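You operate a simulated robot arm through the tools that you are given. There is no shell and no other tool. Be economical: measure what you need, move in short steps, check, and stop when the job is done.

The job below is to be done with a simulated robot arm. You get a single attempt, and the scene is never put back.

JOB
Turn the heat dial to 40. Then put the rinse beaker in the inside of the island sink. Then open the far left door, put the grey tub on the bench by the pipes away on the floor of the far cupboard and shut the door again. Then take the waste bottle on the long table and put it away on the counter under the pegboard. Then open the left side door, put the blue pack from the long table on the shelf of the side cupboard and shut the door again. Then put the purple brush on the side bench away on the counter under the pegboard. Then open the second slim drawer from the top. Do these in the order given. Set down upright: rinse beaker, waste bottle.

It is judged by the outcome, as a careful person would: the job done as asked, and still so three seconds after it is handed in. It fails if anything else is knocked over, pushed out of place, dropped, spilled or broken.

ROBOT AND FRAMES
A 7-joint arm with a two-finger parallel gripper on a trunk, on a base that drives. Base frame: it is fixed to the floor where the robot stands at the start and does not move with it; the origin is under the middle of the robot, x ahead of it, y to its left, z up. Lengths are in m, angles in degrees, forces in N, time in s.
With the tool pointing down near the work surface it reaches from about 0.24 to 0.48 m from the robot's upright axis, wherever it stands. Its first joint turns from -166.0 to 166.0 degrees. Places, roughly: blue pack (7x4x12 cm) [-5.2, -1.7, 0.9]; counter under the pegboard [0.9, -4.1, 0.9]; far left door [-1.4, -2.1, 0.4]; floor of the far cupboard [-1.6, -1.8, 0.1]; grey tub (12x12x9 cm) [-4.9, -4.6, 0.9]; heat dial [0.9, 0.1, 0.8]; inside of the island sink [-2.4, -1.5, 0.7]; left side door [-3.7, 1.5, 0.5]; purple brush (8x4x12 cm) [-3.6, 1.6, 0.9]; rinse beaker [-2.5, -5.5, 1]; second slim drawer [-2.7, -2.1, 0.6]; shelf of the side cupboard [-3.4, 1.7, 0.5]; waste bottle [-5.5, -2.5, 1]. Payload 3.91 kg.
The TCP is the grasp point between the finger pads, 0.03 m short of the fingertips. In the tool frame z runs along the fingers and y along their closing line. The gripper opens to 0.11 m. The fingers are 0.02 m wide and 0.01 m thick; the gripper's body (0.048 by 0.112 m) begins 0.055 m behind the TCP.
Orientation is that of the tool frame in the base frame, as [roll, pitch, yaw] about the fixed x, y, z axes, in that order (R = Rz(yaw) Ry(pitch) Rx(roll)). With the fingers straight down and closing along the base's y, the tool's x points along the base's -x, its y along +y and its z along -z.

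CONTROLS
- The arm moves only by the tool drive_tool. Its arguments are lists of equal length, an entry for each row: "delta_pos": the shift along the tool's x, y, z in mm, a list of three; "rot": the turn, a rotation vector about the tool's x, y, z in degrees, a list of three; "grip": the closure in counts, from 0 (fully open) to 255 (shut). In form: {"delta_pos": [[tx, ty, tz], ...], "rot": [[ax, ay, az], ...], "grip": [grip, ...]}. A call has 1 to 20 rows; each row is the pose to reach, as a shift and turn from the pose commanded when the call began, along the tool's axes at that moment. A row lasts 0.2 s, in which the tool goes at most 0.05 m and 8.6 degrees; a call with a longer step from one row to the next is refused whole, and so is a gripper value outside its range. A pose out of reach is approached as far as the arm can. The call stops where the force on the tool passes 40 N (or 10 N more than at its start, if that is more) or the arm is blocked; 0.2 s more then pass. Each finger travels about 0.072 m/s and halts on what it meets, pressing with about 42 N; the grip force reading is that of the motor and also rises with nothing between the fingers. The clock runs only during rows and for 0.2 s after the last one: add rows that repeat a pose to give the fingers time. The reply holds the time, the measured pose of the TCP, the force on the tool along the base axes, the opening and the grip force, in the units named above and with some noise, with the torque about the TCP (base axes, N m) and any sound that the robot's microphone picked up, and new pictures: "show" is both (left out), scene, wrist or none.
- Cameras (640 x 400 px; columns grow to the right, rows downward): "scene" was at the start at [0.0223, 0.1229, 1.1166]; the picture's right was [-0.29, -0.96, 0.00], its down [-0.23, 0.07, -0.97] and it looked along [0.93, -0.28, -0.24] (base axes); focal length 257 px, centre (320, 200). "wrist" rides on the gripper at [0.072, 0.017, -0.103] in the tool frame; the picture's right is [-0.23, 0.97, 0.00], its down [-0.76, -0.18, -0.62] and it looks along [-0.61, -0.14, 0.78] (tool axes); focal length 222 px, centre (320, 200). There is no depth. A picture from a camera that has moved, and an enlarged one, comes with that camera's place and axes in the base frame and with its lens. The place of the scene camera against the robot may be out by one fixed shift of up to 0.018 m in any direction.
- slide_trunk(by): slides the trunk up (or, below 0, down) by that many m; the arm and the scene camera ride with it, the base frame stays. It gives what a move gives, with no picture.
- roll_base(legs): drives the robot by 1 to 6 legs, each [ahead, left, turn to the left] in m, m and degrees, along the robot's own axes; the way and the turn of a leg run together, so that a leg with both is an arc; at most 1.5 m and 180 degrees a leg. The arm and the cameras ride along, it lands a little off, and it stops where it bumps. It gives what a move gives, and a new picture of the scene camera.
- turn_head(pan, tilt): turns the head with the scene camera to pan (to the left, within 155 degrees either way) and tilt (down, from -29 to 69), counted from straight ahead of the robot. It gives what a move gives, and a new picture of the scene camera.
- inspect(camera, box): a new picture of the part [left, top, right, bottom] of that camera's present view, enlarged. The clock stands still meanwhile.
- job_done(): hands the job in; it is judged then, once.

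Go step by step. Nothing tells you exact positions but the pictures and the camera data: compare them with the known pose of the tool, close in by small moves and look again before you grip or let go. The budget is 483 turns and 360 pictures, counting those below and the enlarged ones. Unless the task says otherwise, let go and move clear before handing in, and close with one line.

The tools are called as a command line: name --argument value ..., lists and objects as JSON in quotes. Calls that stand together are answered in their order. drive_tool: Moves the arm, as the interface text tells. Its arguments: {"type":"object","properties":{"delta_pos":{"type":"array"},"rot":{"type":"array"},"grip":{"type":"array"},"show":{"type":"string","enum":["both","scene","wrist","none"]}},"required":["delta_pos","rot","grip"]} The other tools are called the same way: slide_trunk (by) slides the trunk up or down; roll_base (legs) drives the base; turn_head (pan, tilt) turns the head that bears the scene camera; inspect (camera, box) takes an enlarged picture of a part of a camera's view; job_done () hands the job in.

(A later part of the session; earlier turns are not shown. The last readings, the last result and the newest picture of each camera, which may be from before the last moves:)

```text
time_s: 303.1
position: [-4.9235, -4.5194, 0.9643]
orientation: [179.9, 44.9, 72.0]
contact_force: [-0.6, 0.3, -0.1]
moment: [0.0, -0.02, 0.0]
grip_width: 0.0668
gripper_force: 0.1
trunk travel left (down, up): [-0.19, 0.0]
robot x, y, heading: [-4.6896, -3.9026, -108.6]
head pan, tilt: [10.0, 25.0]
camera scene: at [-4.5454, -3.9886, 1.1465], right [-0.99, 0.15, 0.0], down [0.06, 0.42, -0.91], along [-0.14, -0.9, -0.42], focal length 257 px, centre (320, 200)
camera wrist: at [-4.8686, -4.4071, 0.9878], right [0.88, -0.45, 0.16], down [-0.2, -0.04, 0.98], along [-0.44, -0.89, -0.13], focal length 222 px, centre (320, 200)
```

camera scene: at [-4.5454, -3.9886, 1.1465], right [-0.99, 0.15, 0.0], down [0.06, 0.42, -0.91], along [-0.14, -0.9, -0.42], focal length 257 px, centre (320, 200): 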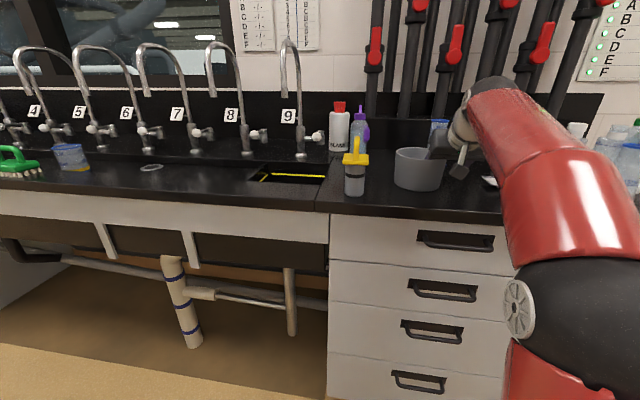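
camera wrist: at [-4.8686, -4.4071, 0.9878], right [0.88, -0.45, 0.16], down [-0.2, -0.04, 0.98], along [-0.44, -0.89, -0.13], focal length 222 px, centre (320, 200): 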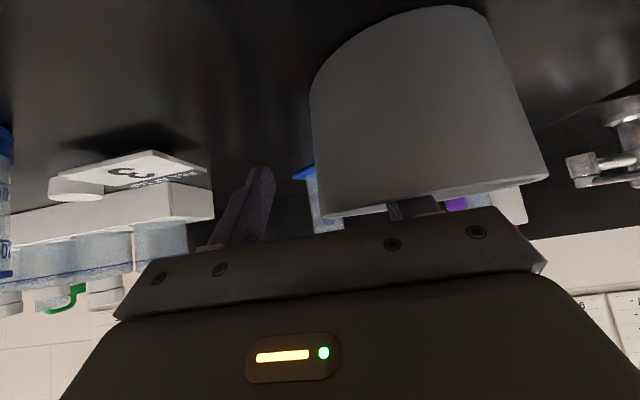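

drive_tool --delta_pos '[[0, 0, 0], [0, 0, 0], [0, 0, 0], [0, 0, 0], [0, 0, 0]]' --rot '[[0, 0, 0], [0, 0, 0], [0, 0, 0], [0, 0, 0], [0, 0, 0]]' --grip '[150, 200, 255, 255, 255]'

```text
time_s: 304.3
position: [-4.9232, -4.5188, 0.9663]
orientation: [179.9, 45.0, 72.0]
contact_force: [1.4, 0.7, 6.4]
moment: [0.08, -0.61, 0.03]
grip_width: 0.0113
gripper_force: 42.5
trunk travel left (down, up): [-0.19, 0.0]
robot x, y, heading: [-4.6894, -3.8997, -109.0]
head pan, tilt: [10.0, 25.0]
camera scene: at [-4.5452, -3.9883, 1.1466], right [-0.99, 0.15, 0.0], down [0.06, 0.42, -0.91], along [-0.14, -0.9, -0.42], focal length 257 px, centre (320, 200)
camera wrist: at [-4.8681, -4.4066, 0.9888], right [0.88, -0.45, 0.16], down [-0.2, -0.04, 0.98], along [-0.44, -0.89, -0.12], focal length 222 px, centre (320, 200)
```

scene: 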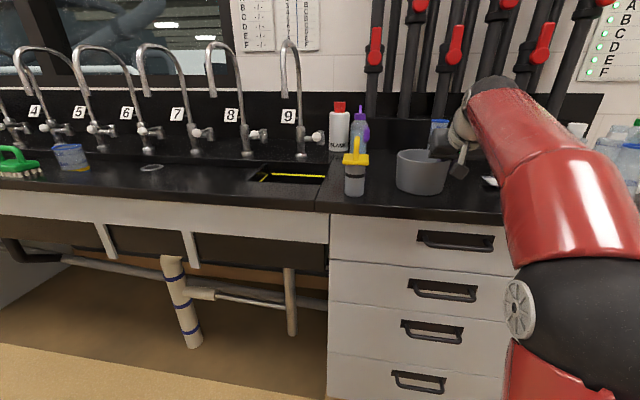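
wrist: 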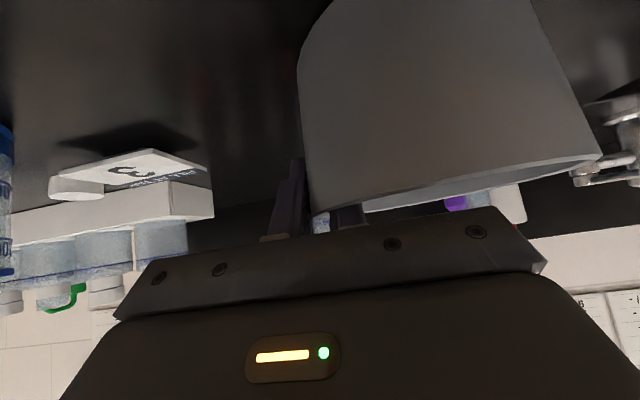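

drive_tool --delta_pos '[[-7, 0, -7], [-16, 0, -16], [-28, 0, -28], [-40, 0, -40], [-52, 0, -52], [-62, 0, -62], [-62, 0, -62]]' --rot '[[0, 0, 0], [0, 0, 0], [0, 0, 0], [0, 0, 0], [0, 0, 0], [0, 0, 0], [0, 0, 0]]' --grip '[255, 255, 255, 255, 255, 255, 255]'

```text
time_s: 305.9
position: [-4.9229, -4.5179, 1.0524]
orientation: [179.9, 44.9, 72.0]
contact_force: [0.4, 0.4, -0.4]
moment: [0.03, 0.08, 0.03]
grip_width: 0.0109
gripper_force: 41.8
trunk travel left (down, up): [-0.19, 0.0]
robot x, y, heading: [-4.687, -3.9025, -108.9]
head pan, tilt: [10.0, 25.0]
camera scene: at [-4.5454, -3.9887, 1.1465], right [-0.99, 0.15, 0.0], down [0.06, 0.42, -0.91], along [-0.14, -0.9, -0.42], focal length 257 px, centre (320, 200)
camera wrist: at [-4.8683, -4.4064, 1.0746], right [0.88, -0.45, 0.16], down [-0.2, -0.04, 0.98], along [-0.44, -0.89, -0.13], focal length 222 px, centre (320, 200)
```

scene: 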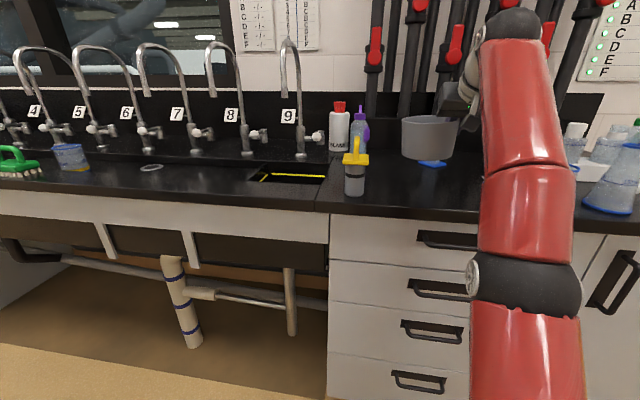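
wrist: 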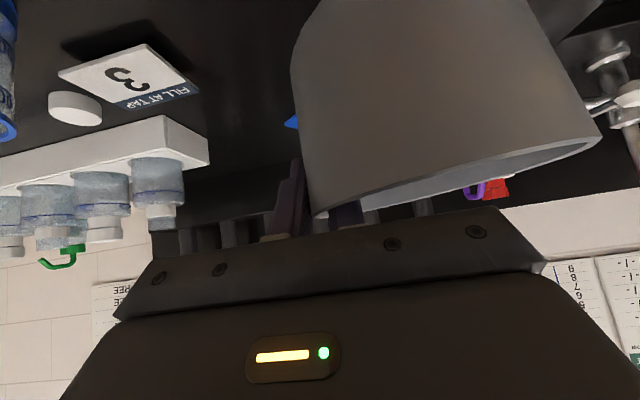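

Tub lifted and light. I back out and carry it around to the open cupboard.

roll_base --legs '[[-0.4, 0, 0], [0, 0, 90], [1.5, 0, 0], [1.2, 0, 0], [0, 0, 39]]'

roll_base --legs '[[1.3, 0, 0], [0, 0, 50], [1.5, 0, 0], [0.4, 0, 0], [0, 0, 112]]'

turn_head --pan 15 --tilt 30

```text
time_s: 326.8
position: [-1.384, -4.2425, 1.052]
orientation: [179.9, 45.0, -160.3]
contact_force: [0.3, 0.5, -1.5]
moment: [-0.02, -0.02, -0.01]
grip_width: 0.0103
gripper_force: 42.2
trunk travel left (down, up): [-0.19, 0.0]
robot x, y, heading: [-2.0147, -4.437, 18.8]
head pan, tilt: [10.0, 25.0]
camera scene: at [-2.0484, -4.2688, 1.1465], right [0.48, -0.88, 0.0], down [-0.37, -0.2, -0.91], along [0.79, 0.44, -0.42], focal length 257 px, centre (320, 200)
```

scene: 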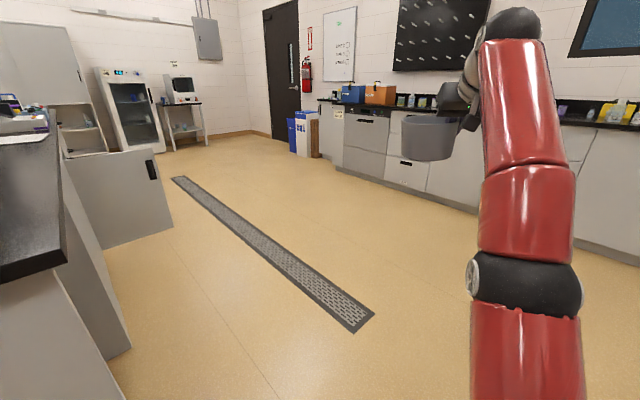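

```text
time_s: 349.3
position: [-0.7512, -2.2287, 1.0507]
orientation: [179.8, 44.9, 1.0]
contact_force: [-0.1, 0.7, -0.8]
moment: [0.03, 0.01, -0.01]
grip_width: 0.0101
gripper_force: 41.9
trunk travel left (down, up): [-0.19, 0.0]
robot x, y, heading: [-0.0893, -2.2486, -179.9]
head pan, tilt: [10.0, 25.0]
camera scene: at [-0.1283, -2.4221, 1.1465], right [-0.18, 0.98, 0.0], down [0.42, 0.07, -0.91], along [-0.89, -0.16, -0.42], focal length 257 px, centre (320, 200)
```

scene: 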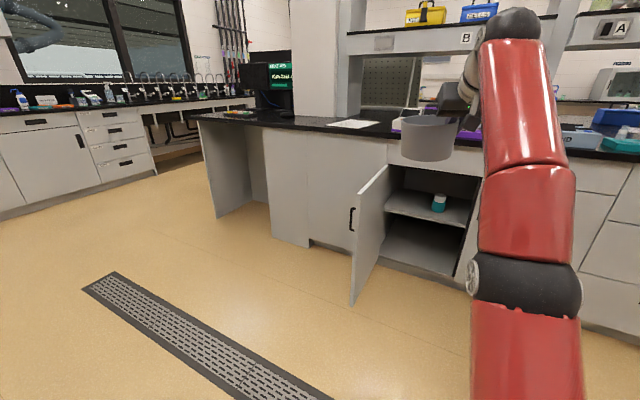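

```text
time_s: 350.0
position: [-0.75, -2.2295, 1.0514]
orientation: [179.7, 45.0, 0.9]
contact_force: [0.9, 0.0, -1.2]
moment: [0.04, -0.02, -0.03]
grip_width: 0.0102
gripper_force: 42.3
trunk travel left (down, up): [-0.19, 0.0]
robot x, y, heading: [-0.0878, -2.2485, -179.7]
head pan, tilt: [15.0, 30.0]
camera scene: at [-0.1249, -2.4294, 1.1386], right [-0.26, 0.97, 0.0], down [0.48, 0.13, -0.87], along [-0.84, -0.23, -0.5], focal length 257 px, centre (320, 200)
```

scene: 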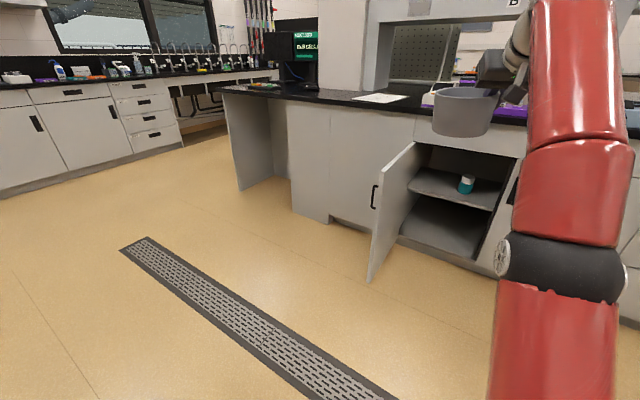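

The cupboard has a mid shelf (~0.43) and floor at ~0.10. I'll lower the tub here in free space to ~0.13 above floor level, then drive it in.

slide_trunk --by -0.19

drive_tool --delta_pos '[[23, 0, 23], [46, 0, 46], [69, 0, 69], [92, 0, 92], [115, 0, 115], [138, 0, 138], [161, 0, 161], [184, 0, 184], [207, 0, 207], [230, 0, 230], [253, 0, 253], [276, 0, 276], [299, 0, 299], [322, 0, 322], [345, 0, 345], [368, 0, 368], [391, 0, 391], [414, 0, 414], [437, 0, 437], [455, 0, 455]]' --rot '[[0, 0, 0], [0, 0, 0], [0, 0, 0], [0, 0, 0], [0, 0, 0], [0, 0, 0], [0, 0, 0], [0, 0, 0], [0, 0, 0], [0, 0, 0], [0, 0, 0], [0, 0, 0], [0, 0, 0], [0, 0, 0], [0, 0, 0], [0, 0, 0], [0, 0, 0], [0, 0, 0], [0, 0, 0], [0, 0, 0]]' --grip '[255, 255, 255, 255, 255, 255, 255, 255, 255, 255, 255, 255, 255, 255, 255, 255, 255, 255, 255, 255]'

```text
time_s: 352.1
position: [-0.7496, -2.2282, 0.8622]
orientation: [179.9, 44.8, 1.0]
contact_force: [0.4, -0.1, -1.5]
moment: [0.01, -0.02, 0.0]
grip_width: 0.0099
gripper_force: 41.7
trunk travel left (down, up): [0.0, 0.19]
robot x, y, heading: [-0.0906, -2.2457, -180.0]
head pan, tilt: [15.0, 30.0]
```

```text
time_s: 356.3
position: [-0.7496, -2.2288, 0.2183]
orientation: [-180.0, 44.9, 1.0]
contact_force: [0.1, 1.1, -0.7]
moment: [0.05, -0.01, 0.0]
grip_width: 0.0102
gripper_force: 42.1
trunk travel left (down, up): [0.0, 0.19]
robot x, y, heading: [-0.088, -2.248, -180.0]
head pan, tilt: [15.0, 30.0]
camera scene: at [-0.1248, -2.4294, 0.9486], right [-0.26, 0.97, 0.0], down [0.48, 0.13, -0.87], along [-0.84, -0.23, -0.5], focal length 257 px, centre (320, 200)
camera wrist: at [-0.6252, -2.245, 0.2407], right [-0.14, -0.98, 0.16], down [-0.1, 0.18, 0.98], along [-0.98, 0.12, -0.13], focal length 222 px, centre (320, 200)
```

scene: 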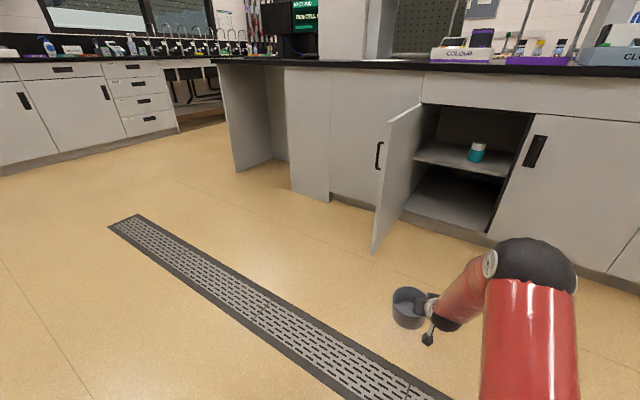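
wrist: 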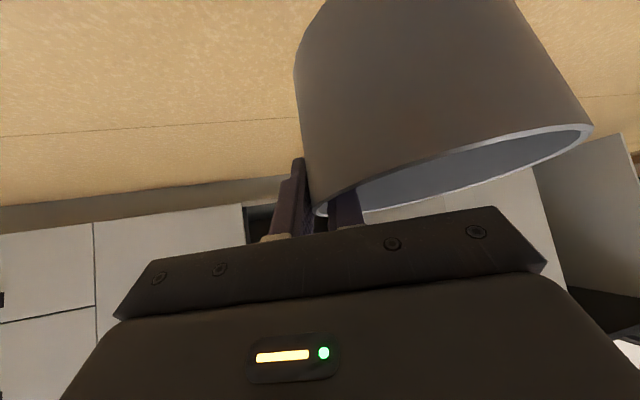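

roll_base --legs '[[0, -0.265, 0], [0, 0, 2], [0.45, 0, 0]]'

turn_head --pan 10 --tilt 45

```text
time_s: 360.8
position: [-1.1916, -2.0061, 0.2187]
orientation: [179.9, 44.9, 3.0]
contact_force: [0.5, 0.7, -1.3]
moment: [0.04, 0.02, 0.04]
grip_width: 0.0102
gripper_force: 41.8
trunk travel left (down, up): [0.0, 0.19]
robot x, y, heading: [-0.5305, -2.0015, -178.2]
head pan, tilt: [15.0, 30.0]
camera scene: at [-0.56, -2.1837, 0.9486], right [-0.29, 0.96, 0.0], down [0.48, 0.15, -0.87], along [-0.83, -0.26, -0.5], focal length 257 px, centre (320, 200)
```

scene: 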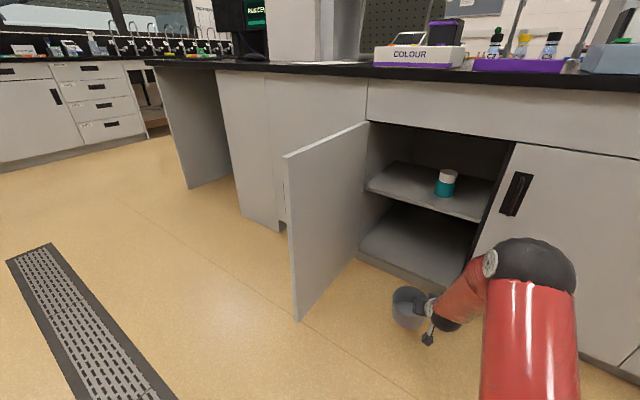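

```text
time_s: 361.6
position: [-1.1913, -2.0059, 0.2175]
orientation: [179.9, 44.9, 3.0]
contact_force: [0.1, 0.3, -1.2]
moment: [0.06, -0.01, 0.04]
grip_width: 0.0099
gripper_force: 42.0
trunk travel left (down, up): [0.0, 0.19]
robot x, y, heading: [-0.5295, -2.0016, -178.0]
head pan, tilt: [10.0, 45.0]
camera scene: at [-0.5531, -2.1742, 0.926], right [-0.21, 0.98, 0.0], down [0.69, 0.15, -0.71], along [-0.69, -0.15, -0.71], focal length 257 px, centre (320, 200)
```

scene: 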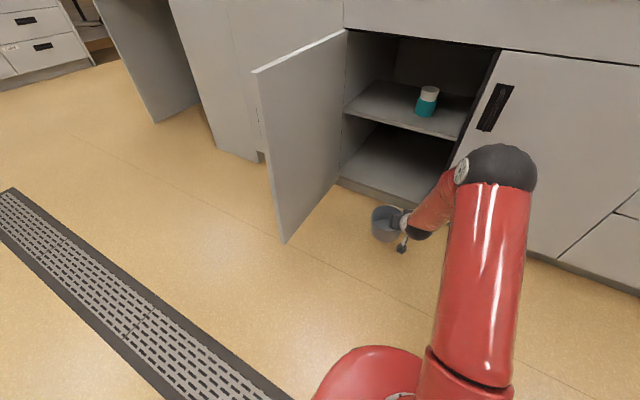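

roll_base --legs '[[0.22, -0.01, 0]]'

inspect --camera "wrist" --box '[0, 0, 640, 400]'

```text
time_s: 363.3
position: [-1.4124, -2.0044, 0.2167]
orientation: [179.8, 44.9, 3.0]
contact_force: [0.4, 0.3, -0.9]
moment: [0.06, 0.0, 0.01]
grip_width: 0.0102
gripper_force: 42.0
trunk travel left (down, up): [0.0, 0.19]
robot x, y, heading: [-0.7532, -2.0022, -177.8]
head pan, tilt: [10.0, 45.0]
camera scene: at [-0.7738, -2.1725, 0.926], right [-0.21, 0.98, 0.0], down [0.69, 0.15, -0.71], along [-0.69, -0.15, -0.71], focal length 257 px, centre (320, 200)
```

scene: 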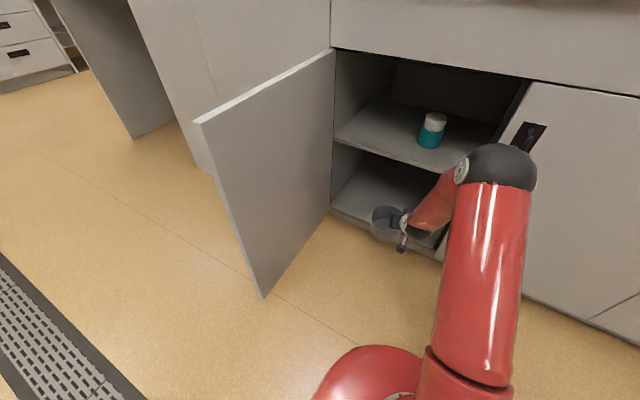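

```text
1.00 times, centred on (320, 200) of wrist (not enlarged: the box is as wide or as high as the picture)
camera zoom: at [-1.2873, -2.0162, 0.2411], right [-0.11, -0.98, 0.16], down [-0.11, 0.17, 0.98], along [-0.99, 0.09, -0.13], focal length 222 px, centre (320, 200)
```

zoom: 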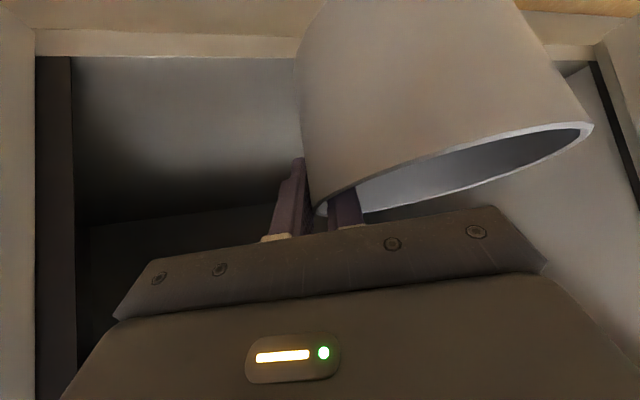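

roll_base --legs '[[0.13, -0.005, 0]]'

```text
time_s: 364.6
position: [-1.5432, -2.0047, 0.217]
orientation: [-179.9, 44.9, 3.0]
contact_force: [0.0, 0.0, -1.3]
moment: [0.06, 0.06, 0.0]
grip_width: 0.01
gripper_force: 41.9
trunk travel left (down, up): [0.0, 0.19]
robot x, y, heading: [-0.883, -1.9992, -177.9]
head pan, tilt: [10.0, 45.0]
camera scene: at [-0.9046, -2.1726, 0.926], right [-0.21, 0.98, 0.0], down [0.69, 0.15, -0.71], along [-0.69, -0.15, -0.71], focal length 257 px, centre (320, 200)
```

scene: 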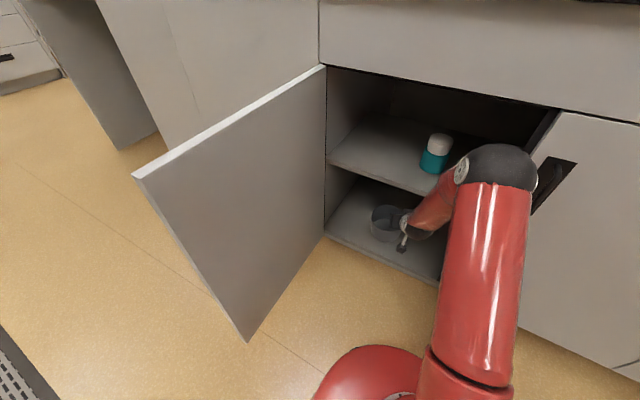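

drive_tool --delta_pos '[[6, 0, 6], [12, 0, 12], [18, 0, 18], [24, 0, 24], [28, 0, 28], [32, 0, 32]]' --rot '[[0, 0, 0], [0, 0, 0], [0, 0, 0], [0, 0, 0], [0, 0, 0], [0, 0, 0]]' --grip '[255, 255, 255, 255, 255, 255]'

```text
time_s: 365.9
position: [-1.5479, -2.0013, 0.1855]
orientation: [-179.9, 45.9, 2.9]
contact_force: [5.7, 0.8, 18.2]
moment: [-0.6, -1.25, 0.25]
grip_width: 0.0118
gripper_force: 42.0
trunk travel left (down, up): [0.0, 0.19]
robot x, y, heading: [-0.8826, -1.9984, -178.1]
head pan, tilt: [10.0, 45.0]
stopped in row 6: the force on the tool passed its limit at 42 N (the readings are from after the stop); the commanded pose is now the measured one
camera scene: at [-0.9038, -2.1723, 0.9259], right [-0.21, 0.98, 0.0], down [0.69, 0.15, -0.71], along [-0.69, -0.15, -0.71], focal length 257 px, centre (320, 200)
camera wrist: at [-1.4229, -2.0139, 0.2053], right [-0.11, -0.98, 0.16], down [-0.09, 0.17, 0.98], along [-0.99, 0.09, -0.11], focal length 222 px, centre (320, 200)
```

scene: 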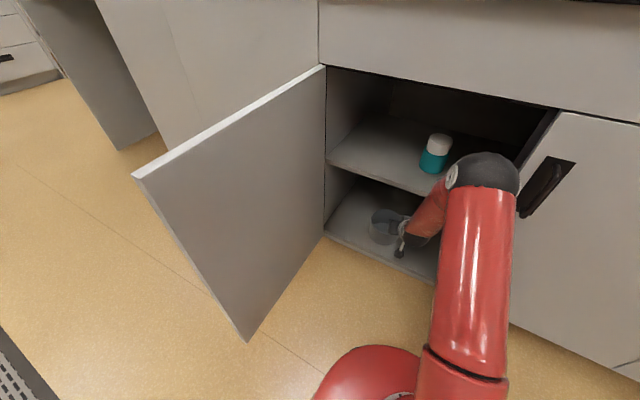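
wrist: 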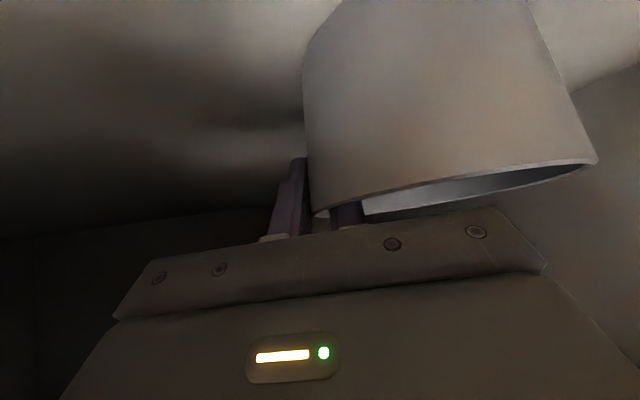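

drive_tool --delta_pos '[[0, 0, 0], [0, 0, 0], [0, 0, 0], [0, 0, 0], [0, 0, 0], [0, 0, 0]]' --rot '[[0, 0, 0], [0, 0, 0], [0, 0, 0], [0, 0, 0], [0, 0, 0], [0, 0, 0]]' --grip '[235, 220, 200, 180, 150, 130]'

```text
time_s: 367.2
position: [-1.5486, -2.0007, 0.1826]
orientation: [-179.9, 45.7, 2.8]
contact_force: [0.3, -0.5, -0.1]
moment: [0.0, 0.01, 0.0]
grip_width: 0.0539
gripper_force: 0.0
trunk travel left (down, up): [0.0, 0.19]
robot x, y, heading: [-0.8853, -1.9991, -178.0]
head pan, tilt: [10.0, 45.0]
camera scene: at [-0.9049, -2.1724, 0.926], right [-0.21, 0.98, 0.0], down [0.69, 0.15, -0.71], along [-0.69, -0.15, -0.71], focal length 257 px, centre (320, 200)
camera wrist: at [-1.4222, -2.0139, 0.2036], right [-0.11, -0.98, 0.16], down [-0.09, 0.17, 0.98], along [-0.99, 0.09, -0.11], focal length 222 px, centre (320, 200)
```

scene: 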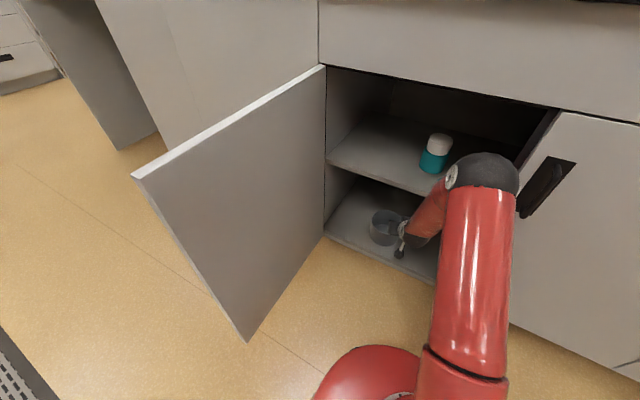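
wrist: 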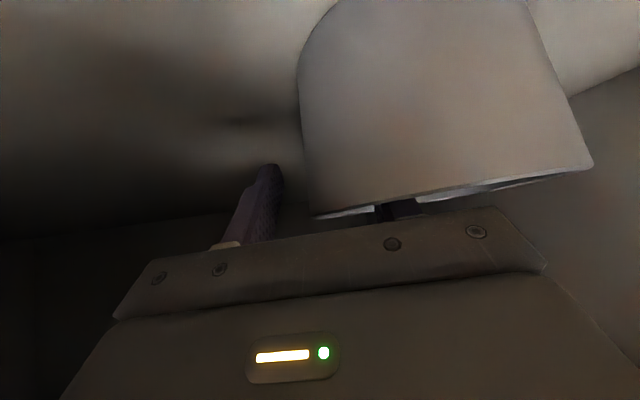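

drive_tool --delta_pos '[[-8, 0, -8], [-18, 0, -18], [-30, 0, -30], [-40, 0, -40], [-40, 0, -40]]' --rot '[[0, 0, 0], [0, 0, 0], [0, 0, 0], [0, 0, 0], [0, 0, 0]]' --grip '[130, 130, 130, 130, 130]'

```text
time_s: 368.4
position: [-1.5473, -2.0017, 0.2388]
orientation: [-179.9, 45.7, 2.8]
contact_force: [-0.3, 0.3, 0.2]
moment: [0.01, 0.04, -0.03]
grip_width: 0.0538
gripper_force: 0.1
trunk travel left (down, up): [0.0, 0.19]
robot x, y, heading: [-0.8795, -1.9985, -177.6]
head pan, tilt: [10.0, 45.0]
camera scene: at [-0.9048, -2.1724, 0.926], right [-0.21, 0.98, 0.0], down [0.69, 0.15, -0.71], along [-0.69, -0.15, -0.71], focal length 257 px, centre (320, 200)
camera wrist: at [-1.4212, -2.0139, 0.2602], right [-0.11, -0.98, 0.16], down [-0.09, 0.17, 0.98], along [-0.99, 0.09, -0.11], focal length 222 px, centre (320, 200)
```

scene: 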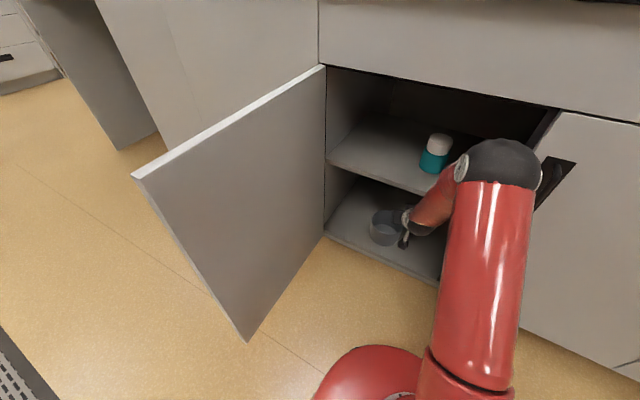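
wrist: 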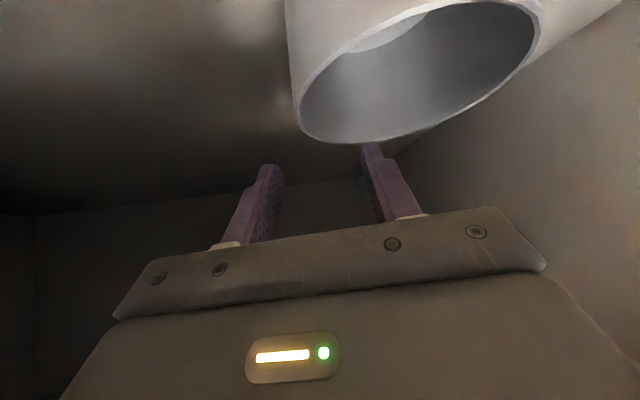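

Tub is standing on the cupboard floor. Back out, set the tool level with a closed fist, and go round to push the door shut from its outer face.

roll_base --legs '[[-0.6, 0, 0]]'

drive_tool --delta_pos '[[-19, 0, -27], [-38, 0, -55], [-57, 0, -82], [-76, 0, -110], [-95, 0, -137], [-114, 0, -165], [-133, 0, -192], [-152, 0, -220], [-171, 0, -247], [-191, 0, -275], [-191, 0, -275]]' --rot '[[0, -4.5, 0], [0, -9, 0], [0, -13.5, 0], [0, -18, 0], [0, -22.5, 0], [0, -27, 0], [0, -31.5, 0], [0, -36, 0], [0, -40.5, 0], [0, -45, 0], [0, -45, 0]]' --grip '[255, 255, 255, 255, 255, 255, 255, 255, 255, 255, 255]' --show "none"

turn_head --pan 20 --tilt 35

```text
time_s: 371.9
position: [-0.9434, -1.9787, 0.2375]
orientation: [-179.9, 45.6, 2.8]
contact_force: [0.0, -0.3, -0.3]
moment: [0.04, 0.0, 0.0]
grip_width: 0.0537
gripper_force: 0.0
trunk travel left (down, up): [0.0, 0.19]
robot x, y, heading: [-0.2801, -1.9782, -177.8]
head pan, tilt: [10.0, 45.0]
camera scene: at [-0.3019, -2.1498, 0.926], right [-0.21, 0.98, 0.0], down [0.69, 0.15, -0.71], along [-0.69, -0.15, -0.71], focal length 257 px, centre (320, 200)
```

scene: 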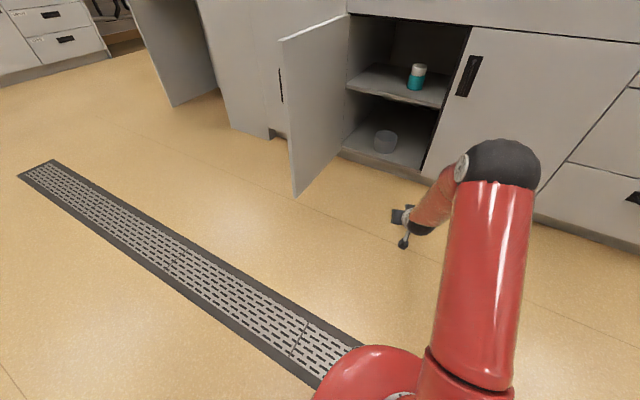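

```text
time_s: 374.3
position: [-0.878, -1.9752, 0.5687]
orientation: [-4.4, 89.2, 178.4]
contact_force: [-0.6, -0.6, 0.3]
moment: [-0.03, -0.02, -0.01]
grip_width: 0.0
gripper_force: 37.3
trunk travel left (down, up): [0.0, 0.19]
robot x, y, heading: [-0.2831, -1.9806, -178.1]
head pan, tilt: [10.0, 45.0]
```

```text
time_s: 375.0
position: [-0.8785, -1.976, 0.5676]
orientation: [-5.4, 89.4, 177.3]
contact_force: [0.4, 0.3, 0.0]
moment: [0.01, -0.01, -0.04]
grip_width: 0.0
gripper_force: 38.0
trunk travel left (down, up): [0.0, 0.19]
robot x, y, heading: [-0.2816, -1.9764, -177.8]
head pan, tilt: [20.0, 35.0]
camera scene: at [-0.3039, -2.1658, 0.9407], right [-0.38, 0.93, 0.0], down [0.53, 0.22, -0.82], along [-0.76, -0.31, -0.57], focal length 257 px, centre (320, 200)
```

scene: 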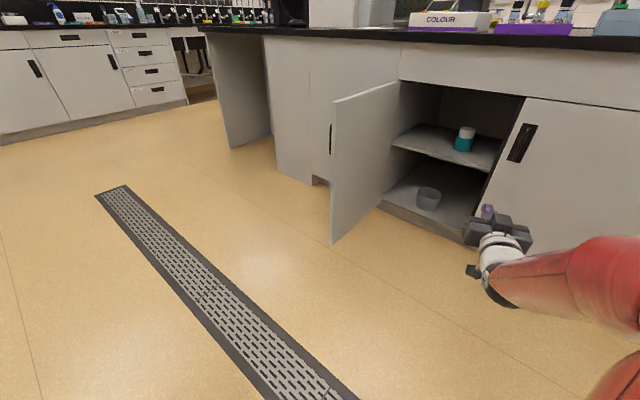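

roll_base --legs '[[0, 0, 82.8], [1.5, 0, 0], [0, 0, 169], [0, 0.97, 0]]'

turn_head --pan 10 --tilt 30

```text
time_s: 397.5
position: [-1.1516, -2.6423, 0.5683]
orientation: [-5.6, 89.3, 69.3]
contact_force: [-0.4, -0.4, 0.3]
moment: [0.03, -0.02, -0.04]
grip_width: 0.0
gripper_force: 37.5
trunk travel left (down, up): [0.0, 0.19]
robot x, y, heading: [-1.3403, -3.2111, 74.2]
head pan, tilt: [20.0, 35.0]
camera scene: at [-1.5156, -3.1425, 0.9408], right [1.0, 0.07, 0.0], down [0.04, -0.57, -0.82], along [-0.06, 0.82, -0.57], focal length 257 px, centre (320, 200)
```

scene: 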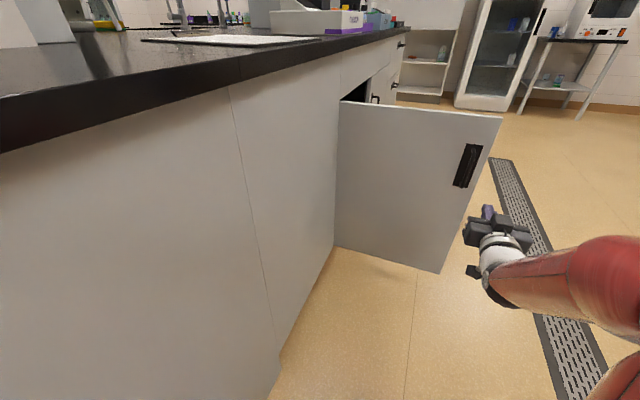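

```text
time_s: 398.2
position: [-1.1518, -2.6428, 0.5683]
orientation: [-5.4, 89.2, 69.5]
contact_force: [-0.4, 0.0, 0.6]
moment: [0.01, -0.03, 0.0]
grip_width: 0.0
gripper_force: 37.7
trunk travel left (down, up): [0.0, 0.19]
robot x, y, heading: [-1.3418, -3.2105, 74.1]
head pan, tilt: [10.0, 30.0]
camera scene: at [-1.5001, -3.1404, 0.9486], right [0.99, -0.1, 0.0], down [-0.05, -0.5, -0.87], along [0.09, 0.86, -0.5], focal length 257 px, centre (320, 200)
```

scene: 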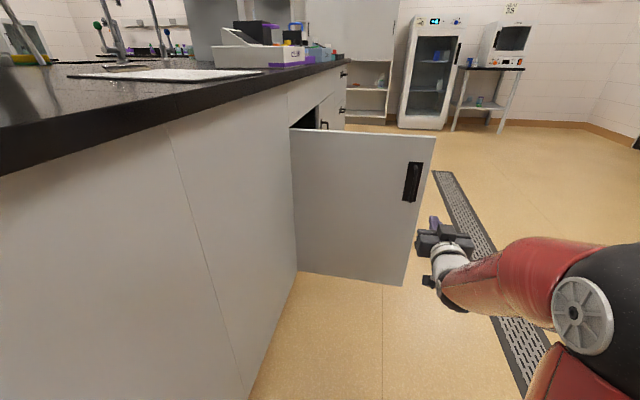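

drive_tool --delta_pos '[[0, 40, 0], [0, 80, 0], [0, 80, 0]]' --rot '[[0, 0, 0], [0, 0, 0], [0, 0, 0]]' --grip '[255, 255, 255]' --show "none"

roll_base --legs '[[0.165, 0, 0], [0.072, -0.115, 10], [0.072, -0.115, 10]]'

```text
time_s: 399.0
position: [-1.2293, -2.6213, 0.569]
orientation: [-5.8, 89.3, 69.1]
contact_force: [-0.8, -0.2, 1.2]
moment: [0.0, 0.03, -0.04]
grip_width: 0.0001
gripper_force: 37.4
trunk travel left (down, up): [0.0, 0.19]
robot x, y, heading: [-1.3404, -3.2099, 74.1]
head pan, tilt: [10.0, 30.0]
```

```text
time_s: 402.3
position: [-1.1517, -2.343, 0.5693]
orientation: [-5.6, 89.4, 89.3]
contact_force: [-0.3, 1.1, -0.1]
moment: [-0.03, 0.02, -0.02]
grip_width: 0.0004
gripper_force: 37.3
trunk travel left (down, up): [0.0, 0.19]
robot x, y, heading: [-1.0504, -2.9325, 94.5]
head pan, tilt: [10.0, 30.0]
camera scene: at [-1.2278, -2.9214, 0.9486], right [0.97, 0.25, 0.0], down [0.12, -0.48, -0.87], along [-0.22, 0.84, -0.5], focal length 257 px, centre (320, 200)
```

scene: 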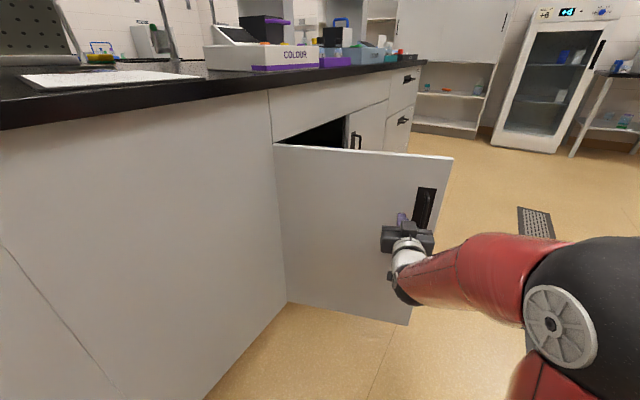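

roll_base --legs '[[0.0733, -0.113, 10], [0.0733, -0.113, 10], [0.0733, -0.113, 10], [0.0733, -0.113, 10]]'

```text
time_s: 406.3
position: [-1.2251, -2.1055, 0.5692]
orientation: [-5.6, 89.3, 129.6]
contact_force: [-0.9, -0.1, -0.3]
moment: [-0.03, 0.0, -0.02]
grip_width: 0.0003
gripper_force: 38.0
trunk travel left (down, up): [0.0, 0.19]
robot x, y, heading: [-0.7689, -2.4896, 134.7]
head pan, tilt: [10.0, 30.0]
camera scene: at [-0.9152, -2.5923, 0.9486], right [0.58, 0.81, 0.0], down [0.41, -0.29, -0.87], along [-0.71, 0.5, -0.5], focal length 257 px, centre (320, 200)
```

scene: 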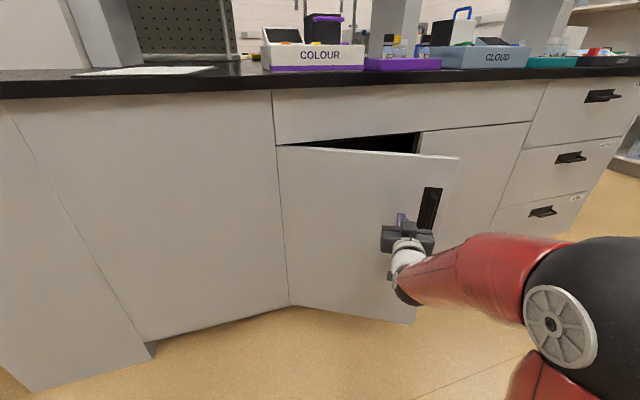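

roll_base --legs '[[0.0733, -0.113, 10], [0.0733, -0.113, 10], [0.037, -0.056, 5]]'

```text
time_s: 409.1
position: [-1.3455, -1.9995, 0.5683]
orientation: [-5.6, 89.3, 154.4]
contact_force: [0.3, -0.2, 0.3]
moment: [0.0, -0.03, 0.02]
grip_width: 0.0001
gripper_force: 37.8
trunk travel left (down, up): [0.0, 0.19]
robot x, y, heading: [-0.7673, -2.1572, 159.4]
head pan, tilt: [10.0, 30.0]
camera scene: at [-0.8607, -2.3094, 0.9486], right [0.18, 0.98, 0.0], down [0.49, -0.09, -0.87], along [-0.85, 0.16, -0.5], focal length 257 px, centre (320, 200)
```

scene: 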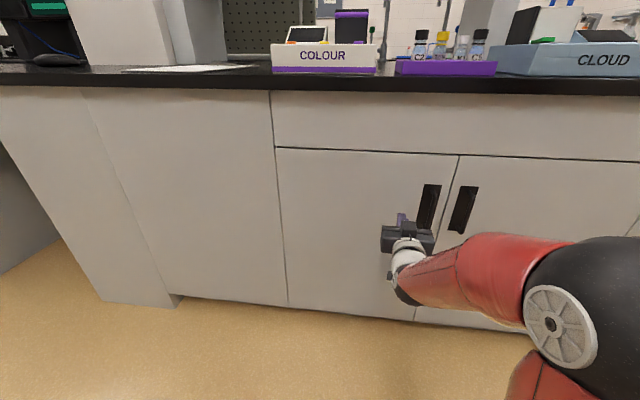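

Almost shut; final push with the arm until resistance.

drive_tool --delta_pos '[[0, 0, 6], [0, 0, 12], [0, 0, 18], [0, 0, 24], [0, 0, 30], [0, 0, 36]]' --rot '[[0, 0, 0], [0, 0, 0], [0, 0, 0], [0, 0, 0], [0, 0, 0], [0, 0, 0]]' --grip '[255, 255, 255, 255, 255, 255]'

inspect --camera "scene" --box '[260, 120, 500, 270]'

```text
time_s: 410.5
position: [-1.3741, -1.9898, 0.5689]
orientation: [-7.8, 89.2, 152.3]
contact_force: [17.8, -4.5, 4.8]
moment: [0.02, -0.02, 0.14]
grip_width: 0.0
gripper_force: 38.1
trunk travel left (down, up): [0.0, 0.19]
robot x, y, heading: [-0.7624, -2.1588, 159.7]
head pan, tilt: [10.0, 30.0]
stopped in row 6: the force on the tool passed its limit at 52 N (the readings are from after the stop); the commanded pose is now the measured one
camera scene: at [-0.8591, -2.3099, 0.9487], right [0.18, 0.98, 0.0], down [0.49, -0.09, -0.87], along [-0.85, 0.16, -0.5], focal length 257 px, centre (320, 200)
camera wrist: at [-1.2842, -2.0414, 0.4965], right [-0.33, -0.92, 0.23], down [0.66, -0.05, 0.75], along [-0.68, 0.4, 0.62], focal length 222 px, centre (320, 200)
```

scene: 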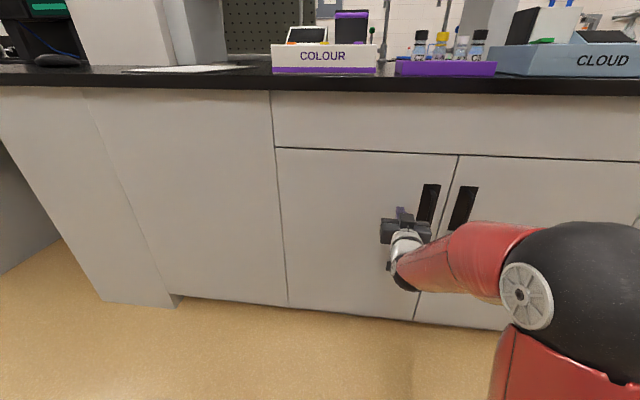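
wrist: 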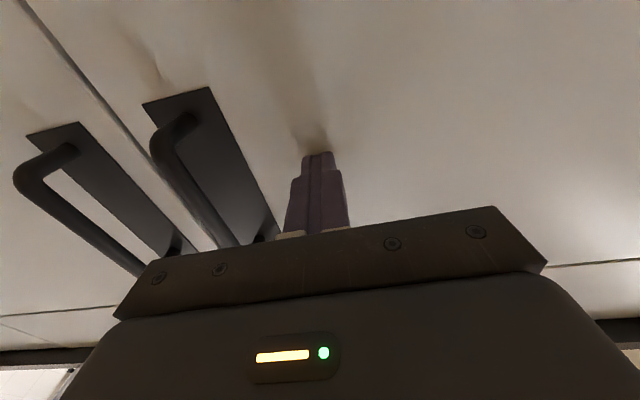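

```text
2.67 times, centred on (380, 195) of scene
camera zoom: at [-0.8591, -2.3099, 0.9487], right [0.18, 0.98, 0.0], down [0.49, -0.09, -0.87], along [-0.85, 0.16, -0.5], focal length 685 px, centre (160, 213)
```

zoom: 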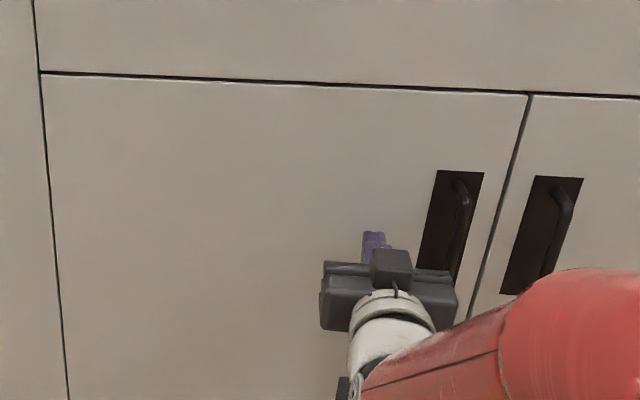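

Door is shut flush. Now I back off, raise the trunk, and travel to the long table for the waste bottle.

roll_base --legs '[[-0.5, 0, 0], [0, 0, 90], [1.5, 0, 0], [0, 0, -39], [1.27, 0, 0], [0, 0, -50]]'

slide_trunk --by 0.19

roll_base --legs '[[1.5, 0, 0], [0.5, 0, 0], [0, 0, -30]]'

turn_head --pan 20 --tilt 10

```text
time_s: 434.3
position: [-2.5366, -4.2135, 0.5678]
orientation: [-9.1, 89.4, 152.3]
contact_force: [-0.3, -0.5, -0.4]
moment: [0.03, 0.01, 0.01]
grip_width: 0.0
gripper_force: 37.3
trunk travel left (down, up): [0.0, 0.19]
robot x, y, heading: [-1.9241, -4.3663, 160.6]
head pan, tilt: [10.0, 30.0]
camera scene: at [-2.0146, -4.5218, 0.9486], right [0.16, 0.99, 0.0], down [0.49, -0.08, -0.87], along [-0.85, 0.14, -0.5], focal length 257 px, centre (320, 200)
```

scene: 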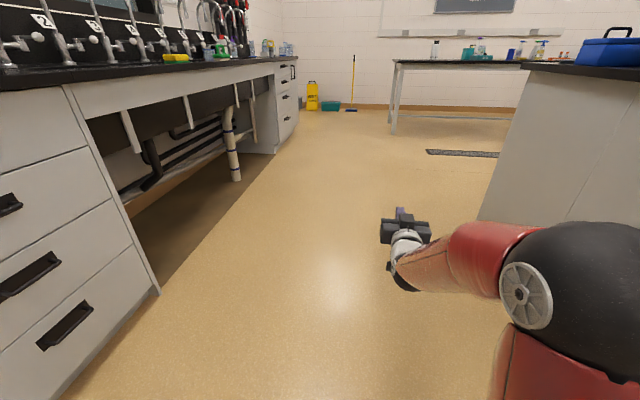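

```text
time_s: 436.4
position: [-2.5366, -4.2144, 0.7572]
orientation: [-9.3, 89.4, 152.1]
contact_force: [-0.1, 0.0, -0.4]
moment: [-0.02, -0.01, 0.01]
grip_width: 0.0
gripper_force: 38.0
trunk travel left (down, up): [-0.19, 0.0]
robot x, y, heading: [-1.9229, -4.3696, 160.7]
head pan, tilt: [10.0, 30.0]
```

```text
time_s: 447.9
position: [-4.2813, -3.2641, 0.7575]
orientation: [-9.2, 89.3, 122.4]
contact_force: [0.0, 0.2, -1.2]
moment: [0.01, 0.0, 0.02]
grip_width: 0.0
gripper_force: 37.6
trunk travel left (down, up): [-0.19, 0.0]
robot x, y, heading: [-3.8222, -3.6973, 131.0]
head pan, tilt: [10.0, 30.0]
camera scene: at [-3.9795, -3.7946, 1.1386], right [0.63, 0.78, 0.0], down [0.39, -0.31, -0.87], along [-0.67, 0.55, -0.5], focal length 257 px, centre (320, 200)
```

scene: 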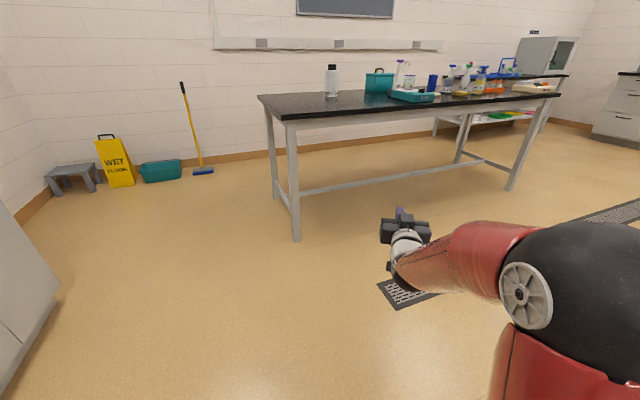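

```text
time_s: 448.8
position: [-4.2816, -3.2636, 0.7585]
orientation: [-9.3, 89.5, 122.3]
contact_force: [-0.1, 0.3, 0.5]
moment: [-0.01, 0.0, 0.01]
grip_width: 0.0
gripper_force: 37.2
trunk travel left (down, up): [-0.19, 0.0]
robot x, y, heading: [-3.8238, -3.6988, 131.2]
head pan, tilt: [20.0, 10.0]
camera scene: at [-3.9905, -3.8064, 1.1708], right [0.49, 0.87, 0.0], down [0.15, -0.08, -0.98], along [-0.86, 0.48, -0.17], focal length 257 px, centre (320, 200)
```

scene: 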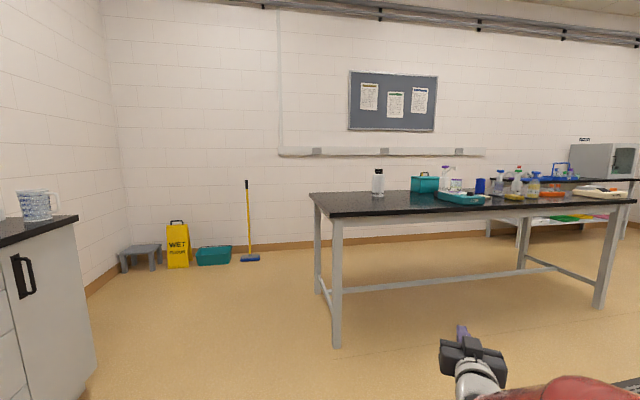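

inspect --camera "scene" --box '[360, 150, 640, 220]'

```text
2.29 times, centred on (500, 185) of scene
camera zoom: at [-3.9905, -3.8064, 1.1708], right [0.49, 0.87, 0.0], down [0.15, -0.08, -0.98], along [-0.86, 0.48, -0.17], focal length 587 px, centre (-91, 234)
```

zoom: 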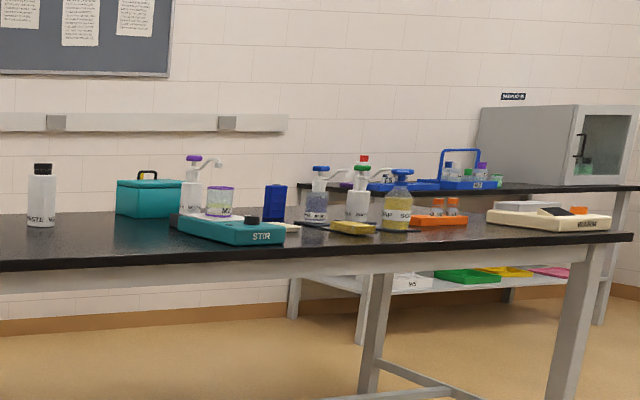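

Waste bottle is the white one with a black cap near (-5.35,-2.6); the blue pack is further along the table. I raise the hand and approach the table's south end.

drive_tool --delta_pos '[[-30, 0, 0], [-60, 0, 0], [-90, 0, 0], [-120, 0, 0], [-150, 0, 0], [-180, 0, 0], [-210, 0, 0], [-240, 0, 0], [-270, 0, 0], [-290, 0, 0], [-290, 0, 0]]' --rot '[[0, 3, 0], [0, 6, 0], [0, 9, 0], [0, 12, 0], [0, 15, 0], [0, 18, 0], [0, 21, 0], [0, 24, 0], [0, 27, 0], [0, 30, 0], [0, 30, 0]]' --grip '[255, 200, 150, 100, 50, 0, 0, 0, 0, 0, 0]' --show "none"

roll_base --legs '[[0, 0, 51], [1.4, 0, 0], [0, 0, -111]]'

turn_head --pan 10 --tilt 20

```text
time_s: 451.2
position: [-4.2785, -3.2662, 1.0485]
orientation: [-179.8, 60.5, -48.2]
contact_force: [0.3, 0.0, 0.4]
moment: [0.01, 0.02, 0.03]
grip_width: 0.1098
gripper_force: 0.0
out of reach, approached as far as the arm can: row 5, 6, 8
trunk travel left (down, up): [-0.19, 0.0]
robot x, y, heading: [-3.8297, -3.6996, 130.8]
head pan, tilt: [20.0, 10.0]
```

```text
time_s: 465.1
position: [-5.0607, -3.1458, 1.0491]
orientation: [-179.8, 60.6, -108.1]
contact_force: [-0.7, -0.2, -0.6]
moment: [-0.01, 0.0, -0.02]
grip_width: 0.1102
gripper_force: 0.0
trunk travel left (down, up): [-0.19, 0.0]
robot x, y, heading: [-5.2092, -3.7584, 71.0]
head pan, tilt: [20.0, 10.0]
camera scene: at [-5.3841, -3.6749, 1.1709], right [1.0, 0.02, 0.0], down [0.0, -0.17, -0.98], along [-0.02, 0.98, -0.17], focal length 257 px, centre (320, 200)
```

scene: 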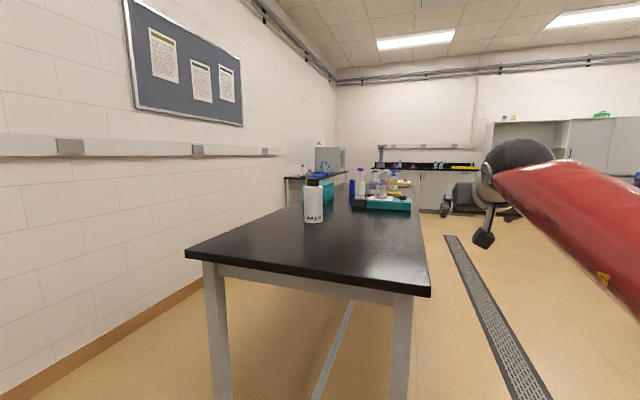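

```text
time_s: 465.8
position: [-5.0596, -3.1467, 1.0484]
orientation: [-179.8, 60.6, -108.1]
contact_force: [0.1, 0.3, 0.2]
moment: [-0.02, 0.05, -0.01]
grip_width: 0.1101
gripper_force: 0.1
trunk travel left (down, up): [-0.19, 0.0]
robot x, y, heading: [-5.2133, -3.7557, 70.9]
head pan, tilt: [10.0, 20.0]
camera scene: at [-5.3679, -3.6758, 1.1547], right [0.99, -0.16, 0.0], down [-0.05, -0.34, -0.94], along [0.15, 0.93, -0.34], focal length 257 px, centre (320, 200)
```

scene: 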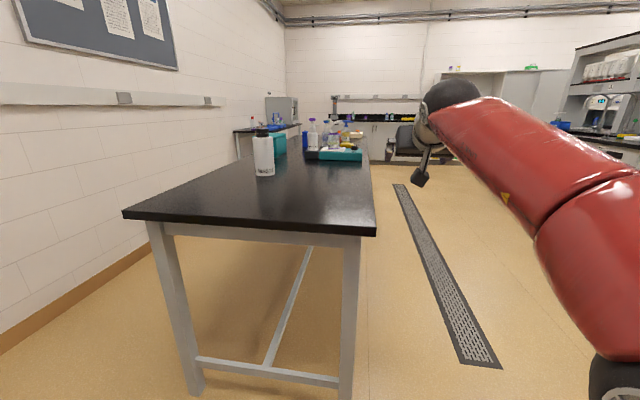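

roll_base --legs '[[0, 0.57, 0], [0.2, 0, 0]]'

inspect --camera "wrist" --box '[0, 0, 640, 400]'

```text
time_s: 470.2
position: [-5.521, -2.7725, 1.0497]
orientation: [-179.8, 60.6, -108.5]
contact_force: [0.3, 0.2, 0.3]
moment: [-0.01, 0.0, -0.05]
grip_width: 0.1102
gripper_force: 0.1
trunk travel left (down, up): [-0.19, 0.0]
robot x, y, heading: [-5.6743, -3.3824, 70.8]
head pan, tilt: [10.0, 20.0]
camera scene: at [-5.8327, -3.3, 1.1546], right [0.99, -0.16, 0.0], down [-0.06, -0.34, -0.94], along [0.15, 0.93, -0.34], focal length 257 px, centre (320, 200)
```

scene: 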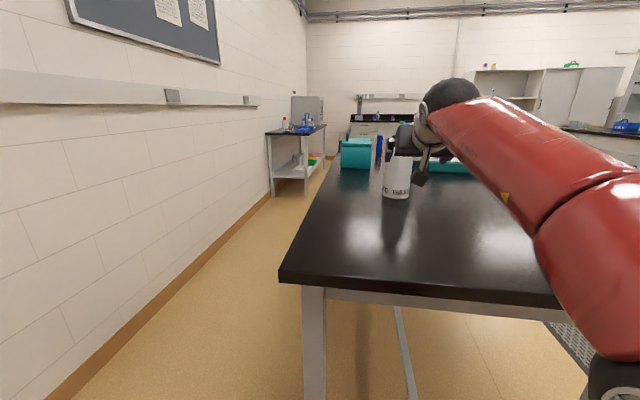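

```text
1.00 times, centred on (320, 200) of wrist (not enlarged: the box is as wide or as high as the picture)
camera zoom: at [-5.578, -2.8871, 1.0371], right [-0.89, 0.42, 0.2], down [0.11, -0.22, 0.97], along [0.45, 0.88, 0.15], focal length 222 px, centre (320, 200)
```

zoom: 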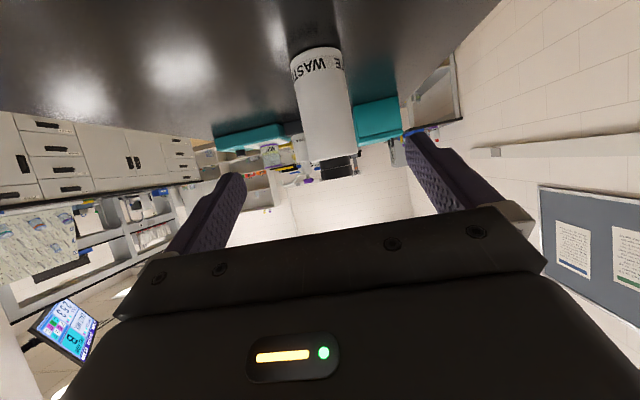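

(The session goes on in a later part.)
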